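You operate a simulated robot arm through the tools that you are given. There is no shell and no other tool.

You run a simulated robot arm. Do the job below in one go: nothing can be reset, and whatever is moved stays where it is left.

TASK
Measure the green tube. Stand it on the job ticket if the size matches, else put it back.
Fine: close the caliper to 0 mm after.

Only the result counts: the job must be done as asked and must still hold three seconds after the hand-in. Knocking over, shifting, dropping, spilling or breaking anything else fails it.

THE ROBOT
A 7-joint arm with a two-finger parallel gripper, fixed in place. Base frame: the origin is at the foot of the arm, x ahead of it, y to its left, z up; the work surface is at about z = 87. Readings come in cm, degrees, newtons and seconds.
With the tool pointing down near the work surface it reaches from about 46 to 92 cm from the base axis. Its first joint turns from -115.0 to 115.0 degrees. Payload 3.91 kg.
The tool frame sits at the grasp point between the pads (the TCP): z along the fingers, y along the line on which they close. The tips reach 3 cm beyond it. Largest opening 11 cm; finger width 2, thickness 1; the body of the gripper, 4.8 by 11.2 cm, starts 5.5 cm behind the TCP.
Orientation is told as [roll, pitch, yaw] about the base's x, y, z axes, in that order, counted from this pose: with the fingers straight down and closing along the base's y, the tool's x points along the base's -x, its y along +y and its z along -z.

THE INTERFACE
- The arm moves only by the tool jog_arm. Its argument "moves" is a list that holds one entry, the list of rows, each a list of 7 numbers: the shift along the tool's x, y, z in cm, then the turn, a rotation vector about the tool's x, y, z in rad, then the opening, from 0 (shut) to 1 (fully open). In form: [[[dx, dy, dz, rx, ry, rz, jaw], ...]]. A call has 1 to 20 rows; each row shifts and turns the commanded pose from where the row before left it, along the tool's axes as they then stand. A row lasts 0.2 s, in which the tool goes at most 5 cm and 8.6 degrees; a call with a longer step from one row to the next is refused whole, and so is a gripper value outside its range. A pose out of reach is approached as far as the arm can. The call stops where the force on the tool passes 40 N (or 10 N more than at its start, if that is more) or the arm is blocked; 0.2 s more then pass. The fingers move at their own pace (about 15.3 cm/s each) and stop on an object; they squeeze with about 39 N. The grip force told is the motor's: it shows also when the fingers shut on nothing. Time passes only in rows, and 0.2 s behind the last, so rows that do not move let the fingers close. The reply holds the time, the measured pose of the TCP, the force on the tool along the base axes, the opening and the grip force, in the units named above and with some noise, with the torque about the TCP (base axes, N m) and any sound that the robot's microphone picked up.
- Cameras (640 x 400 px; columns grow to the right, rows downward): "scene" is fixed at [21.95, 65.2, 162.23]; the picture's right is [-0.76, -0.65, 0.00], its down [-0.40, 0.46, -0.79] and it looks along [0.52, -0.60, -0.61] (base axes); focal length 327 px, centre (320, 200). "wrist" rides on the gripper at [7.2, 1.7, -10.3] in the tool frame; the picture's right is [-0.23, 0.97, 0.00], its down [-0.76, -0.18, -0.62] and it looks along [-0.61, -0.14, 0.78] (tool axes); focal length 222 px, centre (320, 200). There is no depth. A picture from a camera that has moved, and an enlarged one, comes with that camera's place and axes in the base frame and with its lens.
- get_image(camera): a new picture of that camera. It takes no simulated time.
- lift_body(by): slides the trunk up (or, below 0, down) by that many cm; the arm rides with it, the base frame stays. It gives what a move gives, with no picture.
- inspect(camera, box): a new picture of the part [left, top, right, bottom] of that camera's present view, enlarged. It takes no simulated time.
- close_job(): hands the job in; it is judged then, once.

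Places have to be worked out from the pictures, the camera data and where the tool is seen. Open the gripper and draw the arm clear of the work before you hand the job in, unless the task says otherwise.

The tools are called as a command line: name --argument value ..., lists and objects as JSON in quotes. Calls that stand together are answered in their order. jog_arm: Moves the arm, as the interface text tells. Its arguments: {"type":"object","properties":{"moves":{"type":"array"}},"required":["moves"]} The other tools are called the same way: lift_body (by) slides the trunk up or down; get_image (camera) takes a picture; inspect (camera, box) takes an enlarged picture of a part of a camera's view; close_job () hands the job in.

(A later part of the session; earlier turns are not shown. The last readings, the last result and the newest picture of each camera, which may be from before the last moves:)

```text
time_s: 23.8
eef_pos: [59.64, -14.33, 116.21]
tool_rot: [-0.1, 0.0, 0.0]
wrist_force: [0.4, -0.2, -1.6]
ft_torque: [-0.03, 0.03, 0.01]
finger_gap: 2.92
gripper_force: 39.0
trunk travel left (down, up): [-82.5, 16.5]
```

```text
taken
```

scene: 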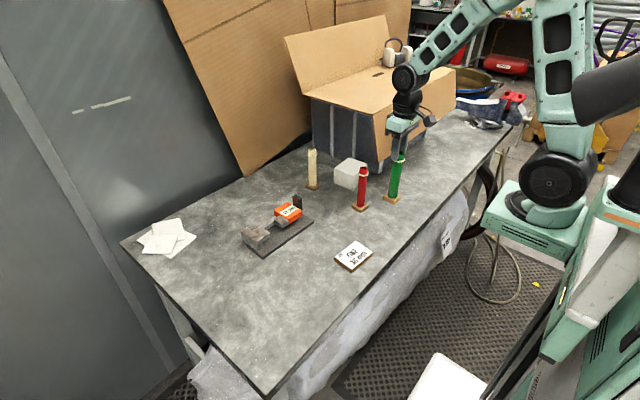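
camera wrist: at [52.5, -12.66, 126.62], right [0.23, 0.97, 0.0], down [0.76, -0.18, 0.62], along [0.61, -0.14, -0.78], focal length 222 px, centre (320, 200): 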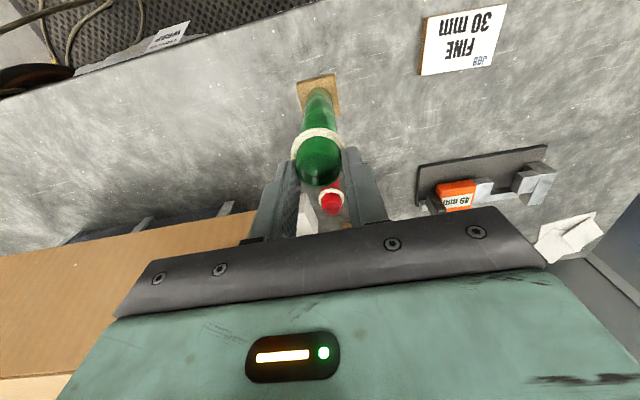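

The wooden foot seems to be at the same place in the wrist view as before lifting, so it may be part of the tube. I'll enlarge to check.

inspect --camera "scene" --box '[350, 120, 430, 240]'

inspect --camera "wrist" --box '[260, 50, 380, 220]'

```text
3.33 times, centred on (390, 180) of scene
camera zoom: at [21.95, 65.2, 162.23], right [-0.76, -0.65, 0.0], down [-0.4, 0.46, -0.79], along [0.52, -0.6, -0.61], focal length 1090 px, centre (87, 267)
```

zoom: 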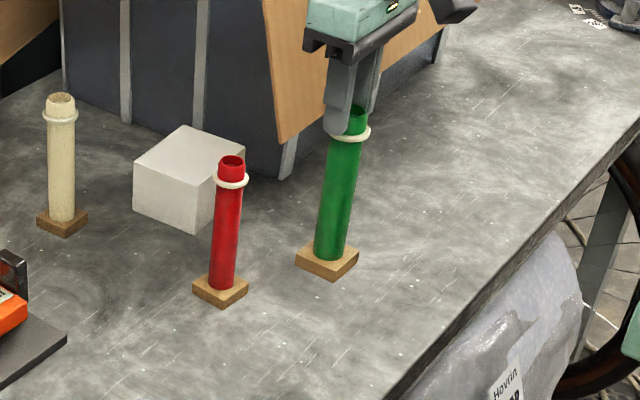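

```text
2.35 times, centred on (320, 135) of wrist
camera zoom: at [52.5, -12.66, 126.62], right [0.23, 0.97, 0.0], down [0.76, -0.18, 0.62], along [0.61, -0.14, -0.78], focal length 523 px, centre (320, 353)
```

zoom: 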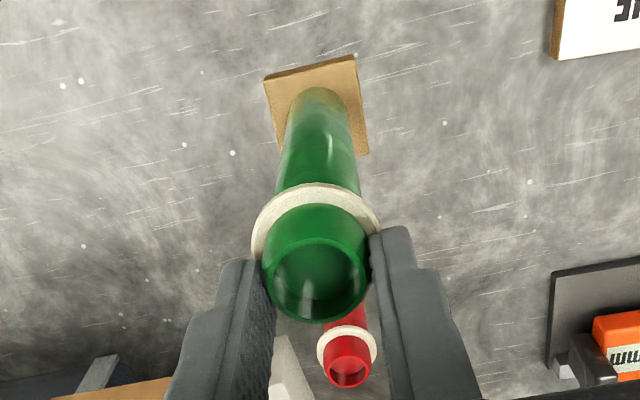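

The wooden foot (about 4.5 cm square, 1 cm thick) is part of the tube; it fits on the caliper plate because the anvils overhang with about 2.5 cm of clearance below. I'll raise 2 cm more and carry the tube to above the open jaws at about (84.0, 15.85).

jog_arm --moves '[[[0, 0, -1, 0, 0, 0, 0], [0, 0, -1, 0, 0, 0, 0], [-0.8, 0.99, 0, 0, 0, 0, 0], [-1.4, 1.73, 0, 0, 0, 0, 0], [-2, 2.475, 0, 0, 0, 0, 0], [-2, 2.475, 0, 0, 0, 0, 0], [-2, 2.475, 0, 0, 0, 0, 0], [-2, 2.475, 0, 0, 0, 0, 0], [-2, 2.475, 0, 0, 0, 0, 0], [-2, 2.475, 0, 0, 0, 0, 0], [-2, 2.475, 0, 0, 0, 0, 0], [-2, 2.475, 0, 0, 0, 0, 0], [-2, 2.475, 0, 0, 0, 0, 0], [-2, 2.475, 0, 0, 0, 0, 0], [-1.4, 1.73, 0, 0, 0, 0, 0], [-0.8, 0.99, 0, 0, 0, 0, 0], [0, 0, 0, 0, 0, 0, 0], [0, 0, 0, 0, 0, 0, 0]]]'

get_image --camera "wrist"

inspect --camera "scene" --box '[220, 120, 340, 270]'

inspect --camera "wrist" --box '[200, 20, 460, 200]'

```text
time_s: 27.6
eef_pos: [84.12, 15.93, 118.28]
tool_rot: [-0.1, 0.0, -0.1]
wrist_force: [-0.6, 0.6, -1.6]
ft_torque: [-0.01, 0.01, 0.02]
finger_gap: 2.92
gripper_force: 39.4
trunk travel left (down, up): [-82.5, 16.5]
```

```text
taken
camera wrist: at [76.9, 17.61, 128.57], right [0.23, 0.97, 0.0], down [0.76, -0.18, 0.62], along [0.61, -0.14, -0.78], focal length 222 px, centre (320, 200)
```

wrist: 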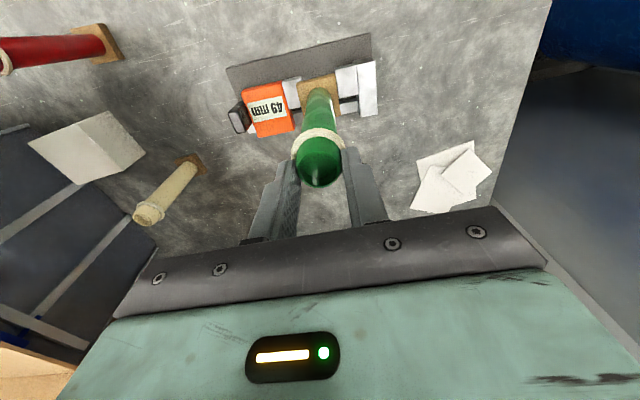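

```text
2.67 times, centred on (280, 195) of scene
camera zoom: at [21.95, 65.2, 162.23], right [-0.76, -0.65, 0.0], down [-0.4, 0.46, -0.79], along [0.52, -0.6, -0.61], focal length 872 px, centre (427, 213)
```

zoom: 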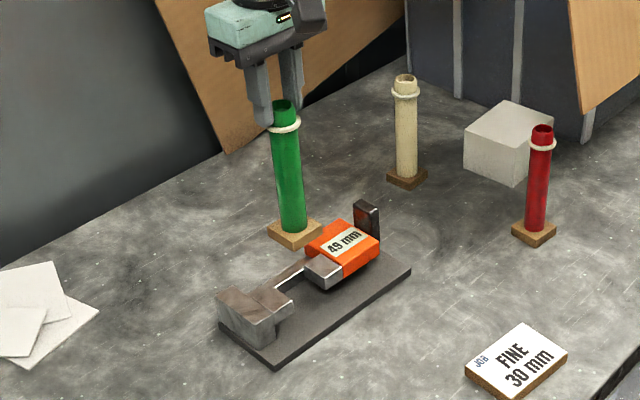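

```text
2.22 times, centred on (330, 110) of wrist
camera zoom: at [76.9, 17.61, 128.57], right [0.23, 0.97, 0.0], down [0.76, -0.18, 0.62], along [0.61, -0.14, -0.78], focal length 494 px, centre (298, 400)
```

zoom: 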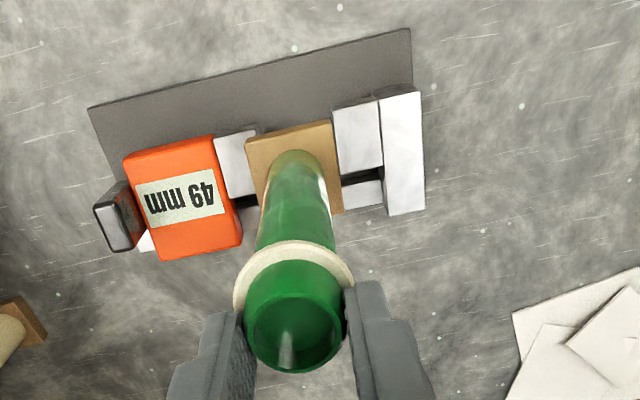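

The foot is about 4.35 cm wide and the jaw gap is 4.9 cm, so it fits with about 0.3 cm each side. I'll lower until the foot is just above the anvils and verify the alignment.

jog_arm --moves '[[[0, 0, 1, 0, 0, 0, 0], [0, 0, 1, 0, 0, 0, 0], [0, 0, 1, 0, 0, 0, 0], [0, 0, 1, 0, 0, 0, 0], [0, 0, 0.8, 0, 0, 0, 0], [0, 0, 0.4, 0, 0, 0, 0], [0, 0, 0, 0, 0, 0, 0]]]'

inspect --camera "scene" --box '[235, 165, 325, 255]'

inspect --camera "wrist" --box '[230, 20, 410, 140]'

```text
time_s: 29.2
eef_pos: [84.12, 16.04, 113.07]
tool_rot: [-0.2, 0.0, 0.0]
wrist_force: [0.2, -0.1, -1.6]
ft_torque: [0.0, -0.03, -0.02]
finger_gap: 2.93
gripper_force: 38.8
trunk travel left (down, up): [-82.5, 16.5]
```

```text
4.44 times, centred on (280, 210) of scene
camera zoom: at [21.95, 65.2, 162.23], right [-0.76, -0.65, 0.0], down [-0.4, 0.46, -0.79], along [0.52, -0.6, -0.61], focal length 1453 px, centre (498, 156)
```

zoom: 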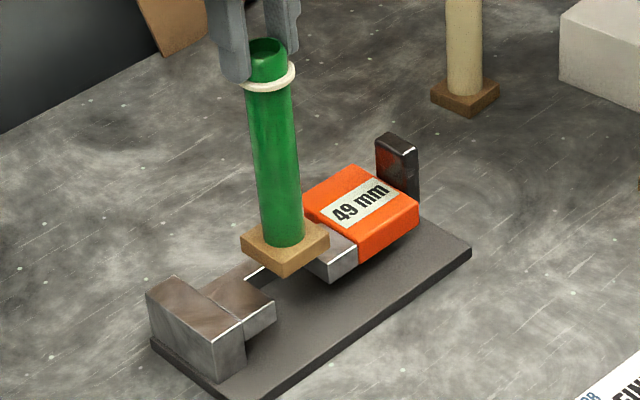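

```text
3.33 times, centred on (320, 80) of wrist
camera zoom: at [76.89, 17.62, 123.36], right [0.23, 0.97, 0.0], down [0.76, -0.18, 0.62], along [0.61, -0.14, -0.78], focal length 740 px, centre (320, 600)
```

zoom: 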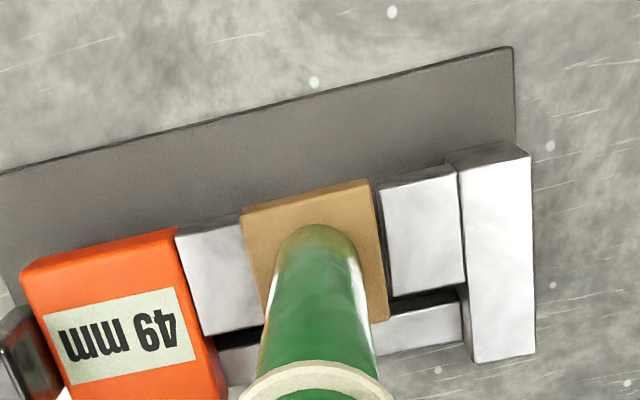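

Straight lowering would leave only about 0.1–0.2 cm at the foot's edges. I'll instead lower in front of the jaws (x≈79) and slide in toward +x, with the thin foot passing under the overhanging anvils.

jog_arm --moves '[[[1, 0.02, 0, 0, 0, 0, 0], [1.5, 0.03, 0, 0, 0, 0, 0], [1.5, 0, 0, 0, 0, 0, 0], [1.1, 0, 0, 0, 0, 0, 0], [0, 0, 1, 0, 0, 0, 0], [0, 0, 1.2, 0, 0, 0, 0], [0, 0, 1.2, 0, 0, 0, 0], [0, 0, 1.2, 0, 0, 0, 0], [0, 0, 0.6, 0, 0, 0, 0], [0, 0, 0, 0, 0, 0, 0]]]'

inspect --camera "scene" --box '[235, 165, 325, 265]'

inspect --camera "wrist" --box '[230, 20, 410, 180]'

```text
time_s: 31.4
eef_pos: [78.98, 15.93, 107.86]
tool_rot: [0.0, 0.0, 0.1]
wrist_force: [0.9, -0.3, -1.6]
ft_torque: [0.02, -0.06, 0.0]
finger_gap: 2.9
gripper_force: 38.7
trunk travel left (down, up): [-82.5, 16.5]
```

```text
4.00 times, centred on (280, 215) of scene
camera zoom: at [21.95, 65.2, 162.23], right [-0.76, -0.65, 0.0], down [-0.4, 0.46, -0.79], along [0.52, -0.6, -0.61], focal length 1308 px, centre (480, 140)
```

zoom: 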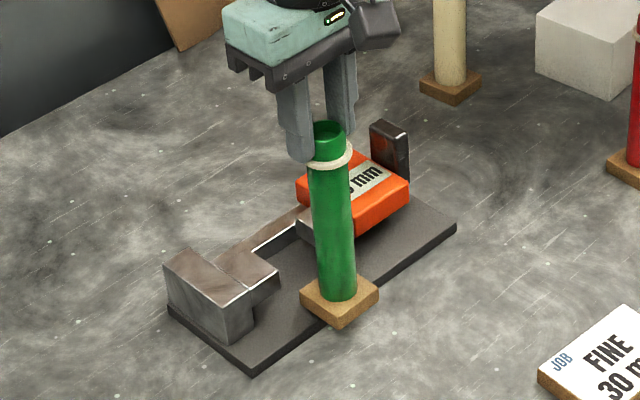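

```text
2.50 times, centred on (320, 100) of wrist
camera zoom: at [71.78, 17.61, 118.15], right [0.23, 0.97, 0.0], down [0.76, -0.18, 0.62], along [0.61, -0.14, -0.78], focal length 555 px, centre (320, 450)
```

zoom: 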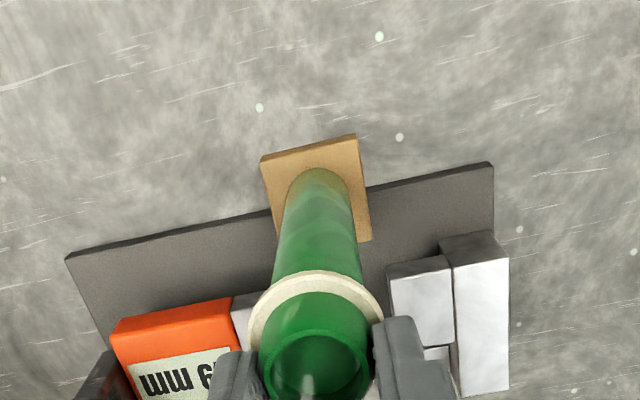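

The foot's underside is about 1.4 cm above the plate now. I'll lower 0.8 cm, check, then slide in.

jog_arm --moves '[[[0, 0, 0.4, 0, 0, 0, 0], [0, 0, 0.4, 0, 0, 0, 0], [0, 0, 0, 0, 0, 0, 0]]]'

inspect --camera "scene" --box '[255, 195, 325, 260]'

```text
time_s: 32.2
eef_pos: [78.91, 15.96, 106.95]
tool_rot: [-0.1, 0.1, 0.0]
wrist_force: [0.3, -0.7, -1.7]
ft_torque: [0.02, -0.01, 0.02]
finger_gap: 2.94
gripper_force: 38.5
trunk travel left (down, up): [-82.5, 16.5]
```

```text
6.15 times, centred on (290, 228) of scene
camera zoom: at [21.95, 65.2, 162.23], right [-0.76, -0.65, 0.0], down [-0.4, 0.46, -0.79], along [0.52, -0.6, -0.61], focal length 2012 px, centre (505, 31)
```

zoom: 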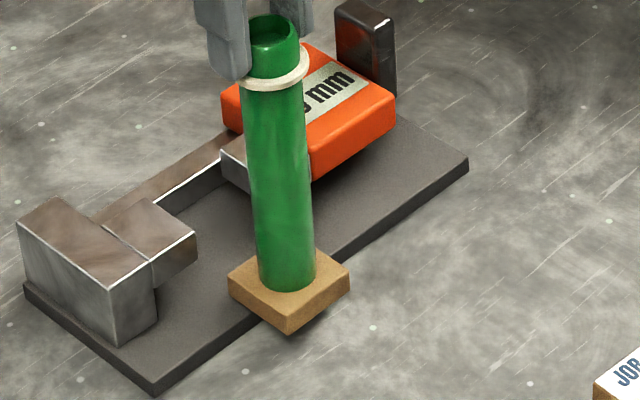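

The foot hovers about half a centimetre over the plate. I'll slide it half of the way in and check.

jog_arm --moves '[[[-0.4, 0.02, 0, 0, 0, 0, 0], [-0.6, 0.02, 0, 0, 0, 0, 0], [-0.6, 0.02, 0, 0, 0, 0, 0], [-0.6, 0, 0, 0, 0, 0, 0], [-0.3, 0, 0, 0, 0, 0, 0], [0, 0, 0, 0, 0, 0, 0]]]'

inspect --camera "scene" --box '[240, 195, 310, 260]'

inspect --camera "wrist" --box '[230, 40, 410, 180]'

```text
time_s: 33.6
eef_pos: [81.44, 16.08, 106.97]
tool_rot: [0.0, 0.0, 0.0]
wrist_force: [-0.4, 0.7, -1.7]
ft_torque: [-0.01, -0.03, 0.01]
finger_gap: 2.92
gripper_force: 39.3
trunk travel left (down, up): [-82.5, 16.5]
```

```text
6.15 times, centred on (275, 228) of scene
camera zoom: at [21.95, 65.2, 162.23], right [-0.76, -0.65, 0.0], down [-0.4, 0.46, -0.79], along [0.52, -0.6, -0.61], focal length 2012 px, centre (597, 31)
```

zoom: 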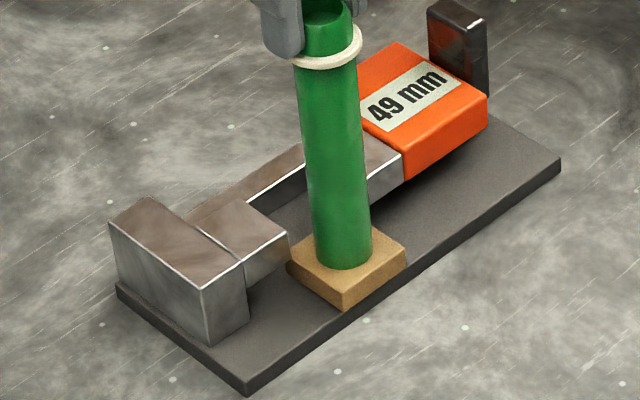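

```text
2.86 times, centred on (320, 110) of wrist
camera zoom: at [74.33, 17.71, 117.34], right [0.23, 0.97, 0.0], down [0.76, -0.18, 0.62], along [0.61, -0.14, -0.78], focal length 635 px, centre (320, 457)
```

zoom: 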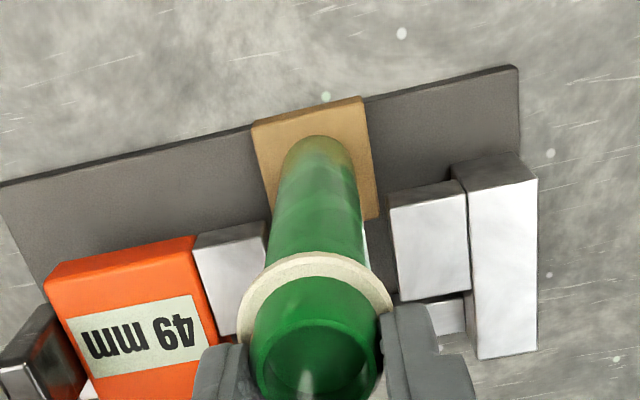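

The tube sits well between the anvils, with the foot passing beneath. I'll slide in the remaining 2.5 cm.

jog_arm --moves '[[[-0.4, 0, 0, 0, 0, 0, 0], [-0.6, 0, 0, 0, 0, 0, 0], [-0.6, 0, 0, 0, 0, 0, 0], [-0.5, 0, 0, 0, 0, 0, 0], [-0.3, 0, 0, 0, 0, 0, 0], [0, 0, 0, 0, 0, 0, 0]]]'

inspect --camera "scene" --box '[240, 195, 310, 260]'

inspect --camera "wrist" --box '[230, 40, 410, 180]'

```text
time_s: 35.0
eef_pos: [83.88, 16.0, 106.9]
tool_rot: [0.0, -0.1, 0.0]
wrist_force: [0.0, -0.9, -1.2]
ft_torque: [0.0, 0.0, -0.01]
finger_gap: 2.91
gripper_force: 38.7
trunk travel left (down, up): [-82.5, 16.5]
```

```text
6.15 times, centred on (275, 228) of scene
camera zoom: at [21.95, 65.2, 162.23], right [-0.76, -0.65, 0.0], down [-0.4, 0.46, -0.79], along [0.52, -0.6, -0.61], focal length 2012 px, centre (597, 31)
```

zoom: 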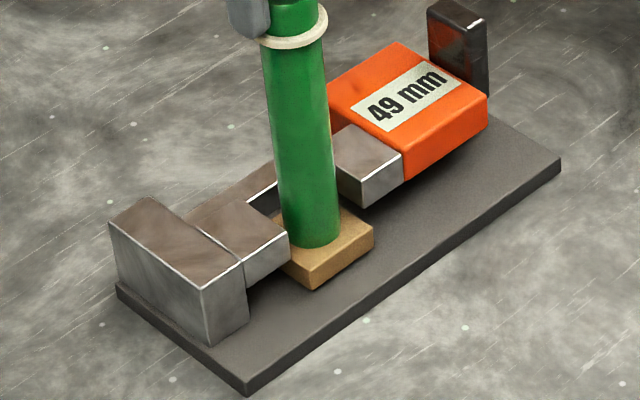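

```text
2.86 times, centred on (320, 110) of wrist
camera zoom: at [76.74, 17.68, 117.32], right [0.23, 0.97, 0.0], down [0.76, -0.18, 0.62], along [0.61, -0.14, -0.78], focal length 635 px, centre (320, 457)
```

zoom: 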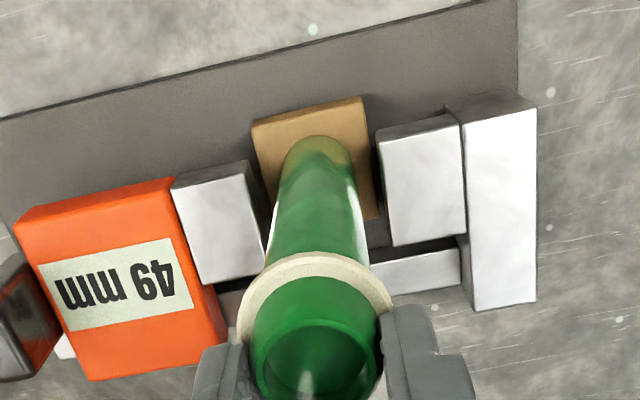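

The tube stands midway between the anvils. I'll move it 0.85 cm toward the fixed anvil so it needs little pushing, then lower gently onto the plate.

jog_arm --moves '[[[0, 0.3, 0, 0, 0, 0, 0], [0, 0.3, 0, 0, 0, 0, 0], [0, 0.25, 0, 0, 0, 0, 0], [0, 0, 0.15, 0, 0, 0, 0], [0, 0, 0.15, 0, 0, 0, 0], [0, 0, 0, 0, 0, 0, 0]]]'

inspect --camera "scene" --box '[240, 195, 310, 260]'

inspect --camera "wrist" --box '[230, 40, 410, 180]'

```text
time_s: 36.4
eef_pos: [83.86, 16.85, 106.59]
tool_rot: [-0.1, 0.0, -0.1]
wrist_force: [0.3, 0.1, -2.1]
ft_torque: [-0.02, -0.01, -0.01]
finger_gap: 2.89
gripper_force: 38.7
trunk travel left (down, up): [-82.5, 16.5]
```

```text
6.15 times, centred on (275, 228) of scene
camera zoom: at [21.95, 65.2, 162.23], right [-0.76, -0.65, 0.0], down [-0.4, 0.46, -0.79], along [0.52, -0.6, -0.61], focal length 2012 px, centre (597, 31)
```

zoom: 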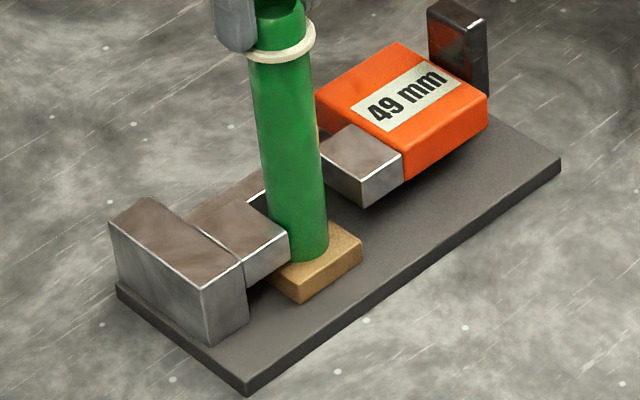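

```text
2.86 times, centred on (320, 110) of wrist
camera zoom: at [76.7, 18.56, 117.01], right [0.23, 0.97, 0.0], down [0.76, -0.18, 0.62], along [0.61, -0.14, -0.78], focal length 635 px, centre (320, 457)
```

zoom: 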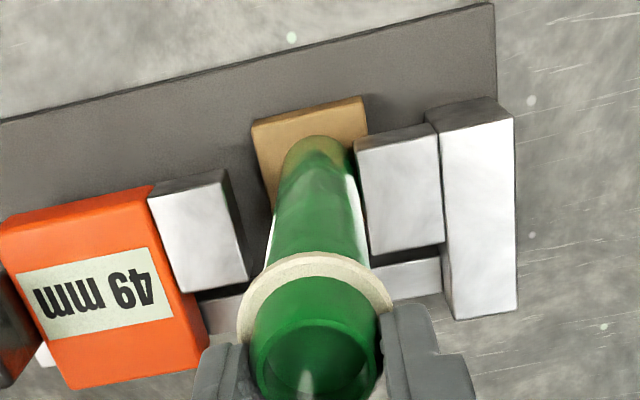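

The tube is nearly touching the fixed anvil and there is no plate contact yet. I'll lower in small steps and watch the vertical force.

jog_arm --moves '[[[0, 0, 0.1, 0, 0, 0, 0], [0, 0, 0.1, 0, 0, 0, 0], [0, 0, 0, 0, 0, 0, 0]]]'

```text
time_s: 37.2
eef_pos: [83.79, 16.98, 106.68]
tool_rot: [0.1, -0.1, 0.0]
wrist_force: [-1.9, -0.4, 11.3]
ft_torque: [-0.07, 0.61, 0.01]
finger_gap: 2.93
gripper_force: 39.3
trunk travel left (down, up): [-82.5, 16.5]
```

The foot now rests on the plate (about 11 N up). I'll ease off slightly, open the fingers and rise clear.

jog_arm --moves '[[[0, 0, -0.1, 0, 0, 0, 0], [0, 0, 0, 0, 0, 0, 0.25], [0, 0, 0, 0, 0, 0, 0.32], [0, 0, 0, 0, 0, 0, 0.4], [0, 0, 0, 0, 0, 0, 0.4], [0, 0, -0.5, 0, 0, 0, 0.4], [0, 0, -1.5, 0, 0, 0, 0.4], [0, 0, -2, 0, 0, 0, 0.4], [0, 0, -3, 0, 0, 0, 0.4], [0, 0, 0, 0, 0, 0, 0.4]]]'

inspect --camera "scene" --box '[235, 145, 325, 260]'

get_image --camera "wrist"

```text
time_s: 39.4
eef_pos: [83.82, 16.88, 113.62]
tool_rot: [0.0, 0.0, 0.0]
wrist_force: [-0.1, -0.8, 0.4]
ft_torque: [0.03, 0.01, -0.01]
finger_gap: 4.41
gripper_force: 0.1
trunk travel left (down, up): [-82.5, 16.5]
```

```text
3.48 times, centred on (280, 202) of scene
camera zoom: at [21.95, 65.2, 162.23], right [-0.76, -0.65, 0.0], down [-0.4, 0.46, -0.79], along [0.52, -0.6, -0.61], focal length 1137 px, centre (459, 191)
```

zoom: 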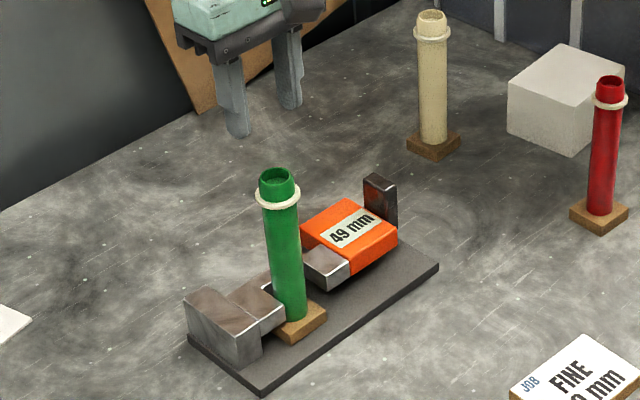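

```text
taken
camera wrist: at [76.73, 18.57, 123.96], right [0.23, 0.97, 0.0], down [0.76, -0.18, 0.62], along [0.61, -0.14, -0.78], focal length 222 px, centre (320, 200)
```

wrist: 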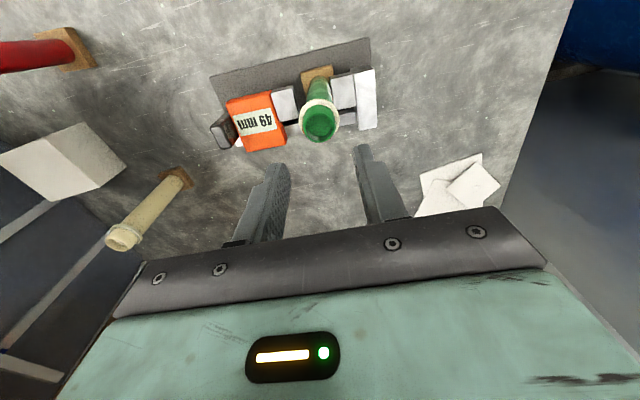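

The tube stands freely between the jaws. I'll go over to the tab (last gripped at TCP (85.7, 2.97, 96.2), yaw -1.2°), descending only once clear of the tube.

jog_arm --moves '[[[-0.475, -3.475, 0, 0, 0, 0, 0.4], [-0.475, -3.475, 0, 0, 0, 0, 0.4], [-0.475, -3.475, 0, 0, 0, 0, 0.4], [-0.475, -3.475, 0, 0, 0, 0, 0.4], [0, 0, 0, 0, 0, 0.021, 0.4], [0, 0, 3.5, 0, 0, 0, 0.4], [0, 0, 4, 0, 0, 0, 0.4], [0, 0, 4, 0, 0, 0, 0.4], [0, 0, 3, 0, 0, 0, 0.4], [0, 0, 0, 0, 0, 0, 0.4]]]'

get_image --camera "wrist"

inspect --camera "scene" --box '[235, 165, 325, 260]'

```text
time_s: 41.6
eef_pos: [85.83, 2.8, 99.15]
tool_rot: [-0.1, 0.1, -1.2]
wrist_force: [0.1, -0.4, 0.1]
ft_torque: [0.0, -0.04, 0.0]
finger_gap: 4.38
gripper_force: 0.1
trunk travel left (down, up): [-82.5, 16.5]
```

```text
taken
camera wrist: at [78.67, 4.77, 109.43], right [0.25, 0.97, 0.0], down [0.76, -0.19, 0.62], along [0.6, -0.16, -0.78], focal length 222 px, centre (320, 200)
```

wrist: 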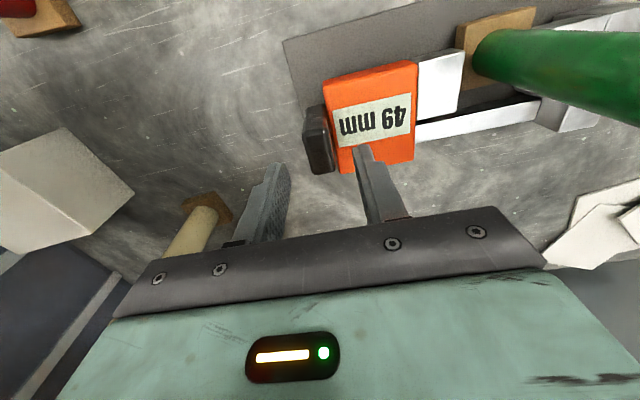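

```text
4.21 times, centred on (280, 212) of scene
camera zoom: at [21.95, 65.2, 162.23], right [-0.76, -0.65, 0.0], down [-0.4, 0.46, -0.79], along [0.52, -0.6, -0.61], focal length 1377 px, centre (488, 147)
```

zoom: 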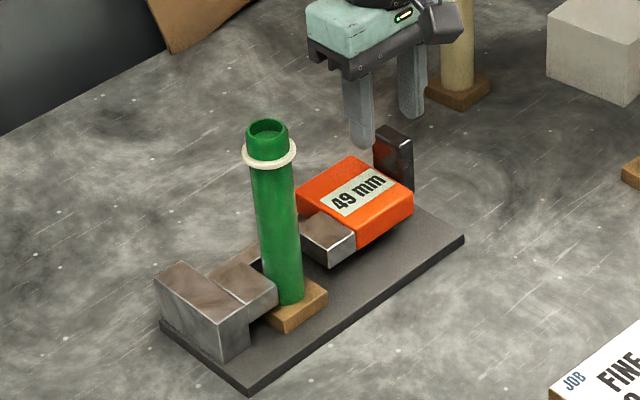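

The fingers straddle the tab again. I'll descend to the earlier grip height and close on it.

jog_arm --moves '[[[0, 0.1, 1.5, 0, 0, 0, 0.4], [0, 0, 1.4, 0, 0, 0, 0.4], [0, 0, 0, 0, 0, 0, 0.25], [0, 0, 0, 0, 0, 0, 0], [0, 0, 0, 0, 0, 0, 0], [0, 0, 0, 0, 0, 0, 0]]]'

inspect --camera "scene" --box '[235, 165, 325, 260]'

```text
time_s: 43.0
eef_pos: [85.83, 3.02, 96.21]
tool_rot: [-0.2, 0.0, -1.3]
wrist_force: [-1.7, 0.6, 0.1]
ft_torque: [0.05, -0.2, -0.65]
finger_gap: 1.8
gripper_force: 38.8
trunk travel left (down, up): [-82.5, 16.5]
```

```text
4.21 times, centred on (280, 212) of scene
camera zoom: at [21.95, 65.2, 162.23], right [-0.76, -0.65, 0.0], down [-0.4, 0.46, -0.79], along [0.52, -0.6, -0.61], focal length 1377 px, centre (488, 147)
```

zoom: 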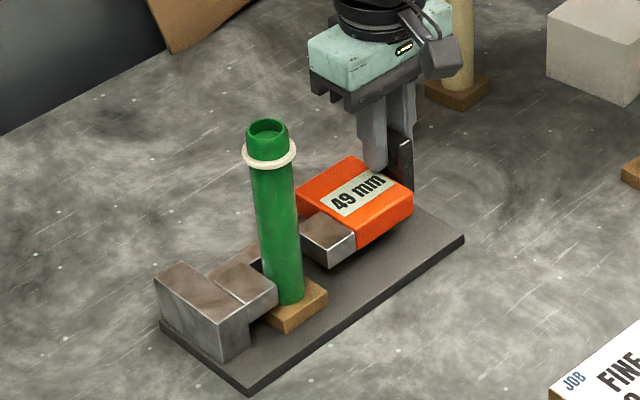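

The tab is gripped at 49 mm. I'll slide toward the fixed jaw by 1.5 cm, stopping short of the tube.

jog_arm --moves '[[[0, 0, 0, 0, 0, 0.008, 0], [0, 0.3, 0, 0, 0, 0, 0], [0, 0.3, 0, 0, 0, 0, 0], [0, 0.3, 0, 0, 0, 0, 0], [0, 0.3, 0, 0, 0, 0, 0], [0, 0.2, 0, 0, 0, 0, 0], [0, 0.1, 0, 0, 0, 0, 0], [0, 0, 0, 0, 0, 0, 0]]]'

inspect --camera "scene" --box '[235, 165, 325, 260]'

get_image --camera "wrist"

```text
time_s: 44.8
eef_pos: [85.76, 4.54, 96.25]
tool_rot: [-0.1, -0.1, -1.6]
wrist_force: [-4.0, -0.8, 0.1]
ft_torque: [0.04, 0.57, 0.45]
finger_gap: 1.8
gripper_force: 38.9
trunk travel left (down, up): [-82.5, 16.5]
```

```text
4.21 times, centred on (280, 212) of scene
camera zoom: at [21.95, 65.2, 162.23], right [-0.76, -0.65, 0.0], down [-0.4, 0.46, -0.79], along [0.52, -0.6, -0.61], focal length 1377 px, centre (488, 147)
```

zoom: 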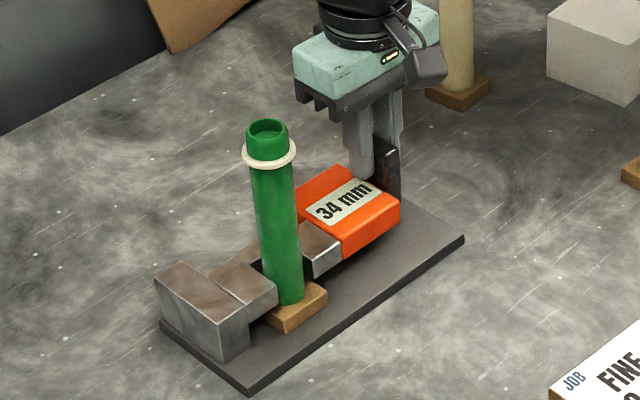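

```text
taken
camera wrist: at [78.69, 6.46, 106.59], right [0.26, 0.97, 0.0], down [0.76, -0.2, 0.62], along [0.6, -0.16, -0.78], focal length 222 px, centre (320, 200)
```

wrist: 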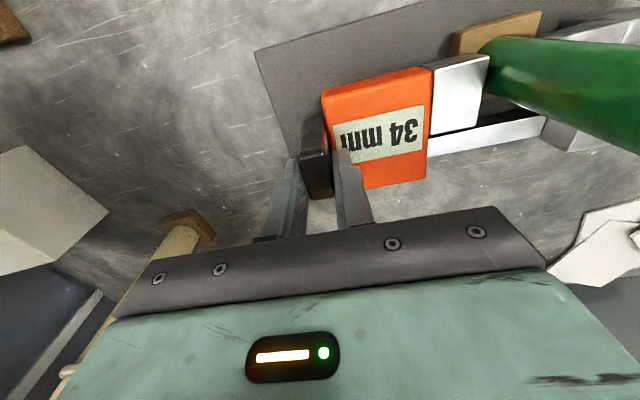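

The display is at 34 mm and the anvil is close to the tube. I'll creep in 1 mm steps and watch for contact force.

jog_arm --moves '[[[0, 0.1, 0, 0, 0, 0, 0], [0, 0.1, 0, 0, 0, 0, 0], [0, 0, 0, 0, 0, 0, 0]]]'

inspect --camera "scene" --box '[235, 165, 325, 260]'

```text
time_s: 45.6
eef_pos: [85.87, 4.83, 96.22]
tool_rot: [-0.1, 0.0, -1.7]
wrist_force: [-6.4, -0.3, 1.4]
ft_torque: [0.04, 0.51, 0.47]
finger_gap: 1.82
gripper_force: 38.9
trunk travel left (down, up): [-82.5, 16.5]
```

```text
4.21 times, centred on (280, 212) of scene
camera zoom: at [21.95, 65.2, 162.23], right [-0.76, -0.65, 0.0], down [-0.4, 0.46, -0.79], along [0.52, -0.6, -0.61], focal length 1377 px, centre (488, 147)
```

zoom: 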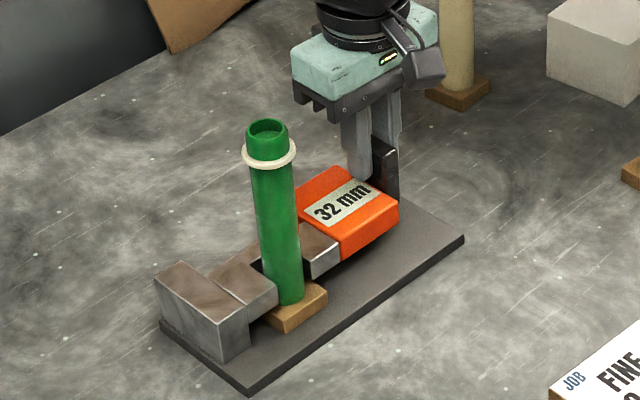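

32 mm with no contact yet; there's a small sideways load, so I'll relieve it slightly while creeping on.

jog_arm --moves '[[[0.05, 0.08, 0, 0, 0, 0, 0], [0, 0.08, 0, 0, 0, 0, 0], [0, 0, 0, 0, 0, 0, 0]]]'

inspect --camera "scene" --box '[235, 165, 325, 260]'

```text
time_s: 46.4
eef_pos: [85.83, 4.8, 96.18]
tool_rot: [-0.2, 0.0, -1.6]
wrist_force: [-0.8, -0.5, 2.4]
ft_torque: [-0.04, 0.93, 0.43]
finger_gap: 1.79
gripper_force: 39.3
trunk travel left (down, up): [-82.5, 16.5]
```

```text
4.21 times, centred on (280, 212) of scene
camera zoom: at [21.95, 65.2, 162.23], right [-0.76, -0.65, 0.0], down [-0.4, 0.46, -0.79], along [0.52, -0.6, -0.61], focal length 1377 px, centre (488, 147)
```

zoom: 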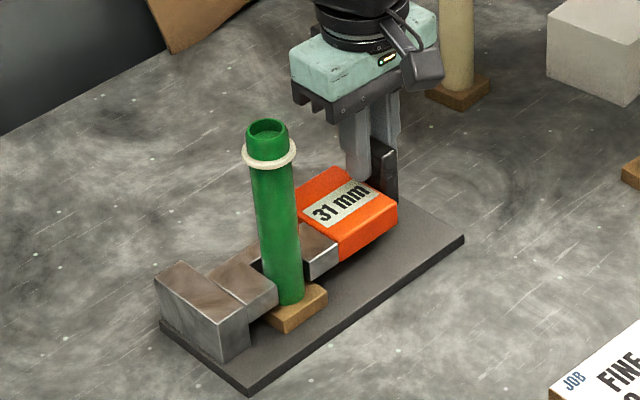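

31 mm and still no push-back along y. I'll continue in 0.5 mm steps.

jog_arm --moves '[[[0, 0.05, 0, 0, 0, 0, 0], [0, 0.05, 0, 0, 0, 0, 0], [0, 0, 0, 0, 0, 0, 0]]]'

inspect --camera "scene" --box '[245, 195, 315, 250]'

```text
time_s: 47.2
eef_pos: [85.92, 5.02, 96.39]
tool_rot: [-0.1, -0.1, -1.6]
wrist_force: [0.0, -0.9, 4.4]
ft_torque: [0.02, 0.71, 0.4]
finger_gap: 1.79
gripper_force: 39.0
trunk travel left (down, up): [-82.5, 16.5]
```

```text
7.27 times, centred on (280, 222) of scene
camera zoom: at [21.95, 65.2, 162.23], right [-0.76, -0.65, 0.0], down [-0.4, 0.46, -0.79], along [0.52, -0.6, -0.61], focal length 2378 px, centre (611, 36)
```

zoom: 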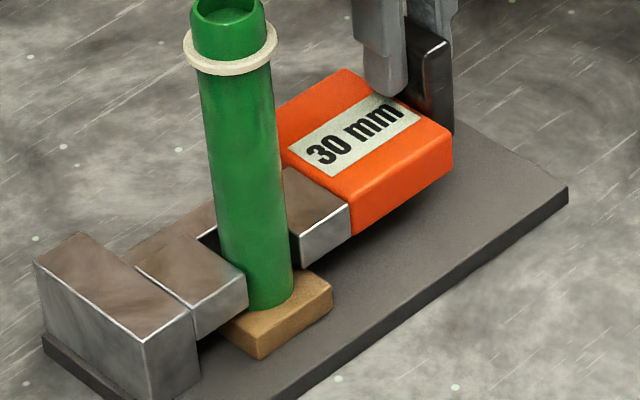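

The display shows 30 mm but there's no clear contact force yet. I'll keep creeping to confirm where it stops.

jog_arm --moves '[[[0, 0.05, 0, 0, 0, 0, 0], [0, 0.05, 0, 0, 0, 0, 0], [0, 0, 0, 0, 0, 0, 0]]]'

inspect --camera "scene" --box '[245, 195, 315, 250]'

```text
time_s: 48.0
eef_pos: [85.76, 5.07, 96.11]
tool_rot: [-0.1, 0.0, -1.7]
wrist_force: [-3.0, -8.3, 5.1]
ft_torque: [0.01, -0.85, 0.51]
finger_gap: 1.8
gripper_force: 39.1
trunk travel left (down, up): [-82.5, 16.5]
```

```text
7.27 times, centred on (280, 222) of scene
camera zoom: at [21.95, 65.2, 162.23], right [-0.76, -0.65, 0.0], down [-0.4, 0.46, -0.79], along [0.52, -0.6, -0.61], focal length 2378 px, centre (611, 36)
```

zoom: 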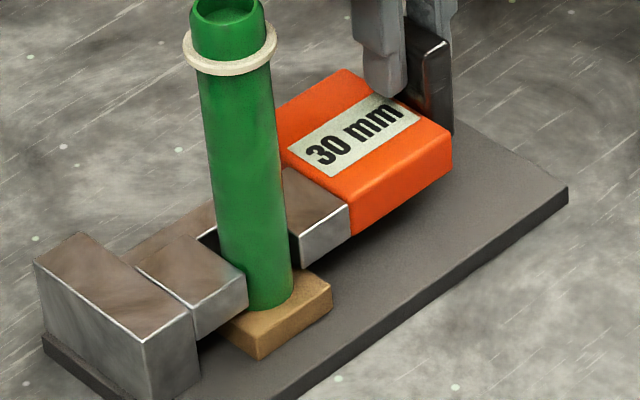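

A push-back of about 8 N appears with the display still at 30 mm. One more small step confirms whether it holds.

jog_arm --moves '[[[0, 0.05, 0, 0, 0, 0, 0], [0, 0, 0, 0, 0, 0, 0]]]'

inspect --camera "scene" --box '[245, 195, 315, 250]'

inspect --camera "scene" --box '[270, 195, 310, 230]'

get_image --camera "wrist"

```text
time_s: 48.6
eef_pos: [85.75, 4.97, 96.16]
tool_rot: [0.0, 0.0, -1.6]
wrist_force: [-1.1, -10.9, 2.1]
ft_torque: [-0.02, -0.74, 0.51]
finger_gap: 1.77
gripper_force: 38.6
trunk travel left (down, up): [-82.5, 16.5]
```

```text
7.27 times, centred on (280, 222) of scene
camera zoom: at [21.95, 65.2, 162.23], right [-0.76, -0.65, 0.0], down [-0.4, 0.46, -0.79], along [0.52, -0.6, -0.61], focal length 2378 px, centre (611, 36)
```

zoom: 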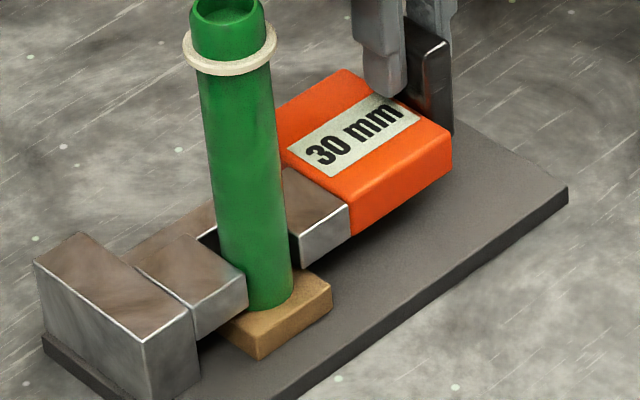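

```text
11.43 times, centred on (290, 212) of scene
camera zoom: at [21.95, 65.2, 162.23], right [-0.76, -0.65, 0.0], down [-0.4, 0.46, -0.79], along [0.52, -0.6, -0.61], focal length 3737 px, centre (663, 57)
```

zoom: 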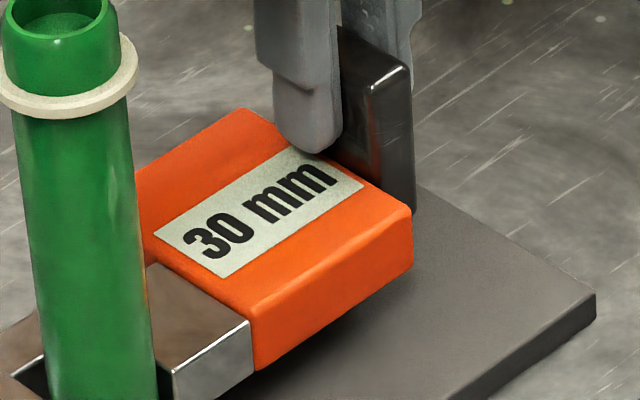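

```text
taken
camera wrist: at [78.69, 6.91, 106.58], right [0.26, 0.97, 0.0], down [0.76, -0.2, 0.62], along [0.6, -0.16, -0.78], focal length 222 px, centre (320, 200)
```

wrist: 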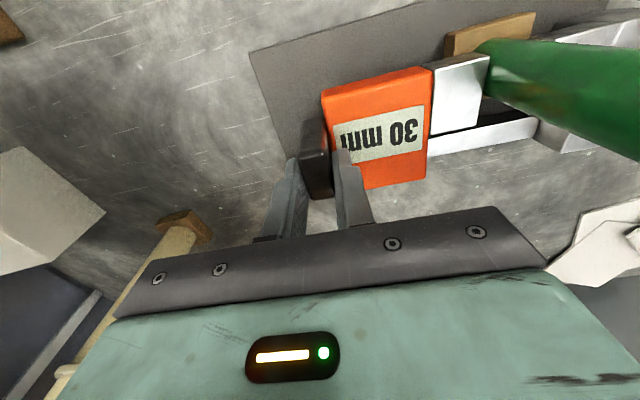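

The display holds at 30 mm with about 11 N on the tube, matching the ticket's 30 mm. I'll reopen the caliper to about 49 mm.

jog_arm --moves '[[[0, -0.1, 0, 0, 0, 0, 0], [0, -0.15, 0, 0, 0, 0, 0], [0, -0.2, 0, 0, 0, 0, 0], [0, -0.3, 0, 0, 0, 0, 0], [0, -0.3, 0, 0, 0, 0, 0], [0, -0.3, 0, 0, 0, 0, 0], [0, -0.3, 0, 0, 0, 0, 0], [0, -0.3, 0, 0, 0, 0, 0], [0, -0.1, 0, 0, 0, 0, 0], [0, 0, 0, 0, 0, 0, 0]]]'

inspect --camera "scene" --box '[235, 165, 325, 260]'

```text
time_s: 50.8
eef_pos: [85.7, 3.05, 96.32]
tool_rot: [-0.1, 0.0, -1.7]
wrist_force: [2.2, 0.8, 2.2]
ft_torque: [0.06, -0.43, 0.36]
finger_gap: 1.81
gripper_force: 38.4
trunk travel left (down, up): [-82.5, 16.5]
```

```text
4.21 times, centred on (280, 212) of scene
camera zoom: at [21.95, 65.2, 162.23], right [-0.76, -0.65, 0.0], down [-0.4, 0.46, -0.79], along [0.52, -0.6, -0.61], focal length 1377 px, centre (488, 147)
```

zoom: 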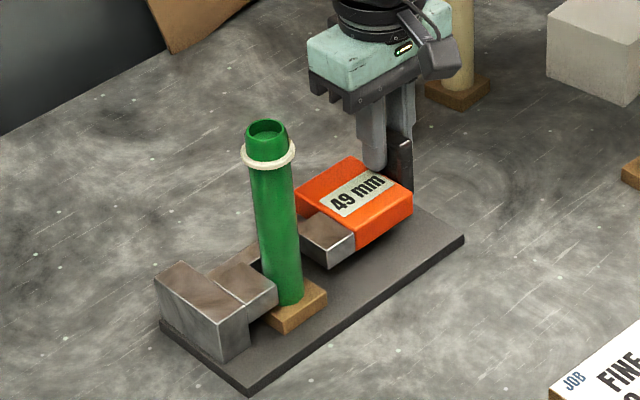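

The caliper is back at 49 mm and the tube stands. I'll release the tab, rise, and return to above the tube.

jog_arm --moves '[[[0, 0, 0, 0, 0, 0, 0.15], [0, 0, 0, 0, 0, 0, 0.3], [0, 0, 0, 0, 0, 0, 0.4], [0, 0, -1, 0, 0, 0, 0.4], [0, 0, -3, 0, 0, 0, 0.4], [0, 0, -4, 0, 0, 0, 0.4], [0, 0, -4, 0, 0, 0, 0.4], [0, 0, -4, 0, 0, 0, 0.5], [0, 0, -1, 0, 0, -0.029, 0.5], [0.475, 3.475, 0, 0, 0, 0, 0.5], [0.475, 3.475, 0, 0, 0, 0, 0.5], [0.475, 3.475, 0, 0, 0, 0, 0.5], [0.475, 3.475, 0, 0, 0, 0, 0.5], [0, 0, 0, 0, 0, 0, 0.5]]]'

get_image --camera "wrist"

inspect --camera "wrist" --box '[230, 50, 410, 190]'

inspect --camera "scene" --box '[225, 135, 325, 260]'

```text
time_s: 53.8
eef_pos: [83.77, 17.05, 113.34]
tool_rot: [-0.1, 0.1, 0.0]
wrist_force: [-0.3, -0.5, -0.1]
ft_torque: [-0.01, 0.01, 0.01]
finger_gap: 5.55
gripper_force: 0.0
trunk travel left (down, up): [-82.5, 16.5]
```

```text
taken
camera wrist: at [76.59, 18.73, 123.58], right [0.23, 0.97, 0.0], down [0.76, -0.18, 0.62], along [0.61, -0.14, -0.78], focal length 222 px, centre (320, 200)
```

wrist: 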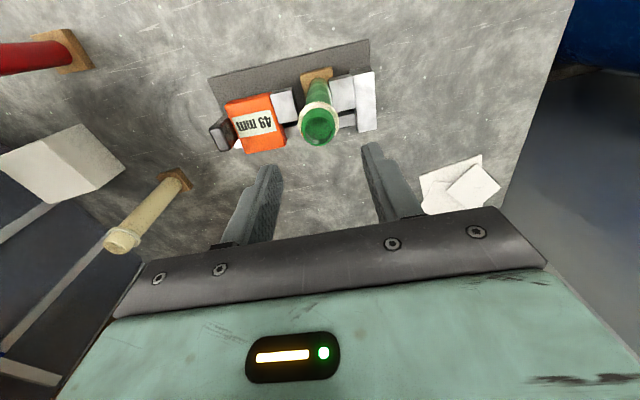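

```text
2.86 times, centred on (320, 120) of wrist
camera zoom: at [76.59, 18.73, 123.58], right [0.23, 0.97, 0.0], down [0.76, -0.18, 0.62], along [0.61, -0.14, -0.78], focal length 635 px, centre (320, 429)
```

zoom: 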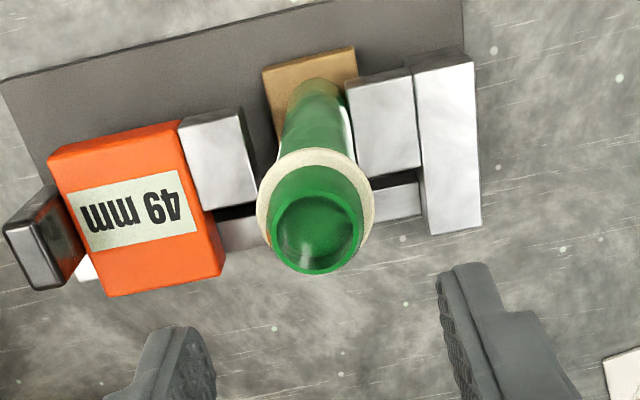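

```text
3.20 times, centred on (275, 198) of scene
camera zoom: at [21.95, 65.2, 162.23], right [-0.76, -0.65, 0.0], down [-0.4, 0.46, -0.79], along [0.52, -0.6, -0.61], focal length 1046 px, centre (464, 208)
```

zoom: 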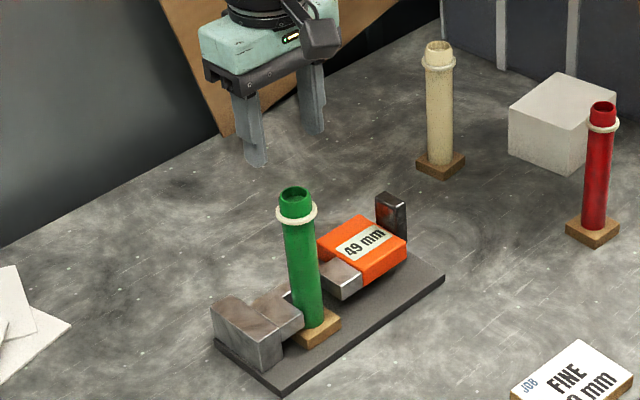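

The tube's rim is at about (83.9, 16.9), rim height ≈104.1. I'll descend to just above grip height with the fingers open and check centring.

jog_arm --moves '[[[-0.1, -0.1, 2, 0, 0, 0, 0.5], [0, 0, 2, 0, 0, 0, 0.5], [0, 0, 1.5, 0, 0, 0, 0.5], [0, 0, 0.4, 0, 0, 0, 0.5], [0, 0, 0, 0, 0, 0, 0.5]]]'

inspect --camera "wrist" --box '[240, 90, 420, 220]'

inspect --camera "scene" --box '[240, 150, 310, 210]'

```text
time_s: 55.0
eef_pos: [83.88, 16.85, 107.32]
tool_rot: [-0.1, 0.0, 0.0]
wrist_force: [-1.1, 0.5, 0.0]
ft_torque: [-0.03, -0.01, 0.01]
finger_gap: 5.5
gripper_force: 0.0
trunk travel left (down, up): [-82.5, 16.5]
```

```text
3.08 times, centred on (330, 155) of wrist
camera zoom: at [76.76, 18.6, 117.66], right [0.23, 0.97, 0.0], down [0.76, -0.18, 0.62], along [0.61, -0.14, -0.78], focal length 684 px, centre (289, 338)
```

zoom: 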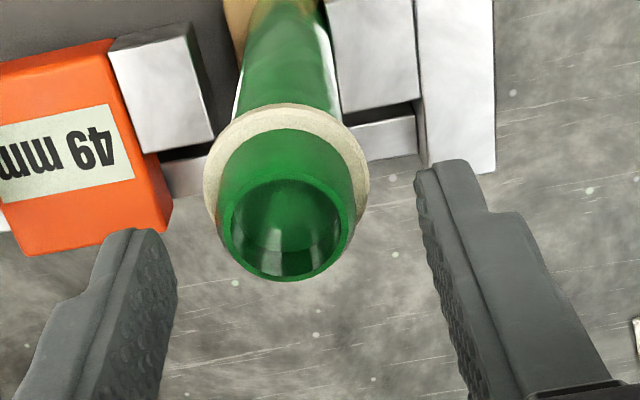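

```text
6.67 times, centred on (275, 180) of scene
camera zoom: at [21.95, 65.2, 162.23], right [-0.76, -0.65, 0.0], down [-0.4, 0.46, -0.79], along [0.52, -0.6, -0.61], focal length 2180 px, centre (620, 333)
```

zoom: 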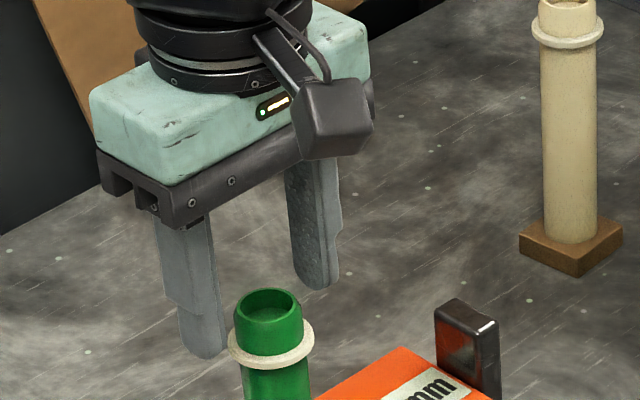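

The tube is centred well between the fingers. I'll lower to 106.5, the same height on the tube as before, and close.

jog_arm --moves '[[[-0.1, 0, 0.4, 0, 0, 0, 0.5], [0, 0, 0.4, 0, 0, 0, 0.42], [0, 0, 0, 0, 0, 0, 0.36], [0, 0, 0, 0, 0, 0, 0.3], [0, 0, 0, 0, 0, 0, 0.25], [0, 0, 0, 0, 0, 0, 0], [0, 0, 0, 0, 0, 0, 0]]]'

inspect --camera "wrist" --box '[240, 90, 420, 220]'

inspect --camera "scene" --box '[235, 165, 325, 260]'

```text
time_s: 56.6
eef_pos: [84.07, 16.96, 106.53]
tool_rot: [-0.1, 0.0, 0.0]
wrist_force: [0.3, 0.1, -0.2]
ft_torque: [-0.01, -0.08, -0.02]
finger_gap: 2.94
gripper_force: 39.0
trunk travel left (down, up): [-82.5, 16.5]
```

```text
3.08 times, centred on (330, 155) of wrist
camera zoom: at [76.88, 18.62, 116.85], right [0.23, 0.97, 0.0], down [0.76, -0.18, 0.62], along [0.61, -0.14, -0.78], focal length 684 px, centre (289, 338)
```

zoom: 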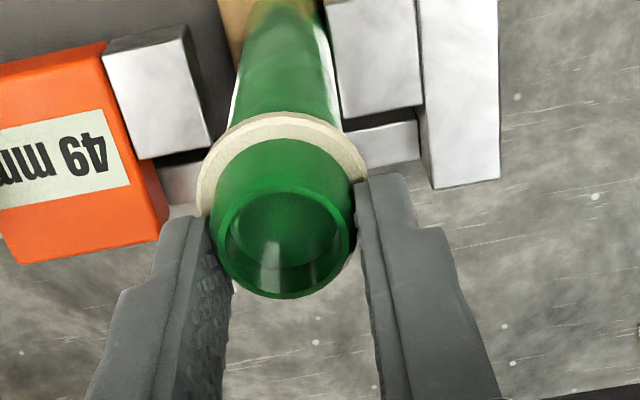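

```text
4.21 times, centred on (280, 212) of scene
camera zoom: at [21.95, 65.2, 162.23], right [-0.76, -0.65, 0.0], down [-0.4, 0.46, -0.79], along [0.52, -0.6, -0.61], focal length 1377 px, centre (488, 147)
```

zoom: 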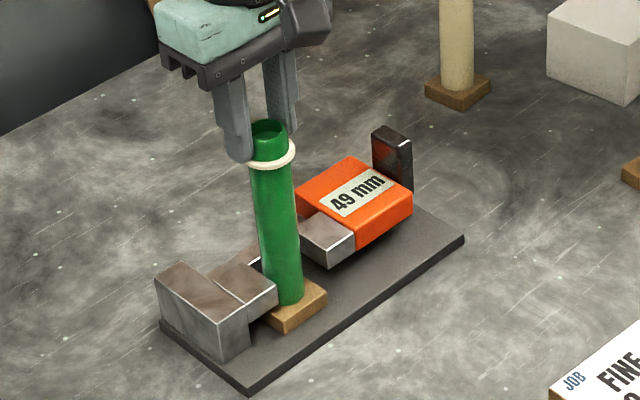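

Gripped at 2.94 cm. I'll lift 0.45 cm, move to the middle of the gap, slide out toward -x, and then rise.

jog_arm --moves '[[[0, 0, -0.2, 0, 0, 0, 0], [0, 0, -0.25, 0, 0, 0, 0], [0, -0.3, 0, 0, 0, 0, 0], [0, -0.4, 0, 0, 0, 0, 0], [0, -0.2, 0, 0, 0, 0, 0], [0, 0, 0, 0, 0, 0, 0]]]'

inspect --camera "scene" --box '[240, 195, 310, 260]'

```text
time_s: 58.0
eef_pos: [84.1, 16.02, 106.99]
tool_rot: [-0.1, -0.1, 0.1]
wrist_force: [0.0, -0.2, -2.3]
ft_torque: [-0.01, 0.0, 0.02]
finger_gap: 2.92
gripper_force: 39.0
trunk travel left (down, up): [-82.5, 16.5]
```

```text
6.15 times, centred on (275, 228) of scene
camera zoom: at [21.95, 65.2, 162.23], right [-0.76, -0.65, 0.0], down [-0.4, 0.46, -0.79], along [0.52, -0.6, -0.61], focal length 2012 px, centre (597, 31)
```

zoom: 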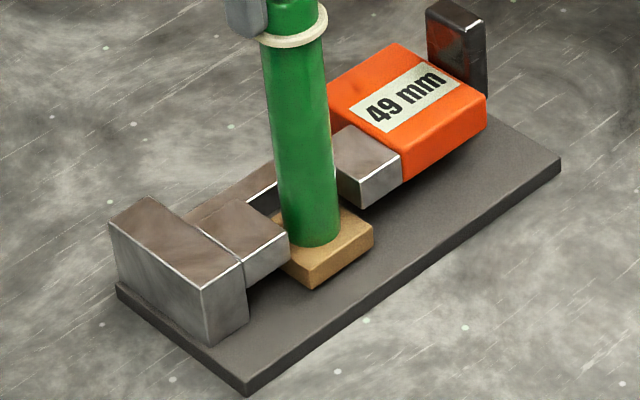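

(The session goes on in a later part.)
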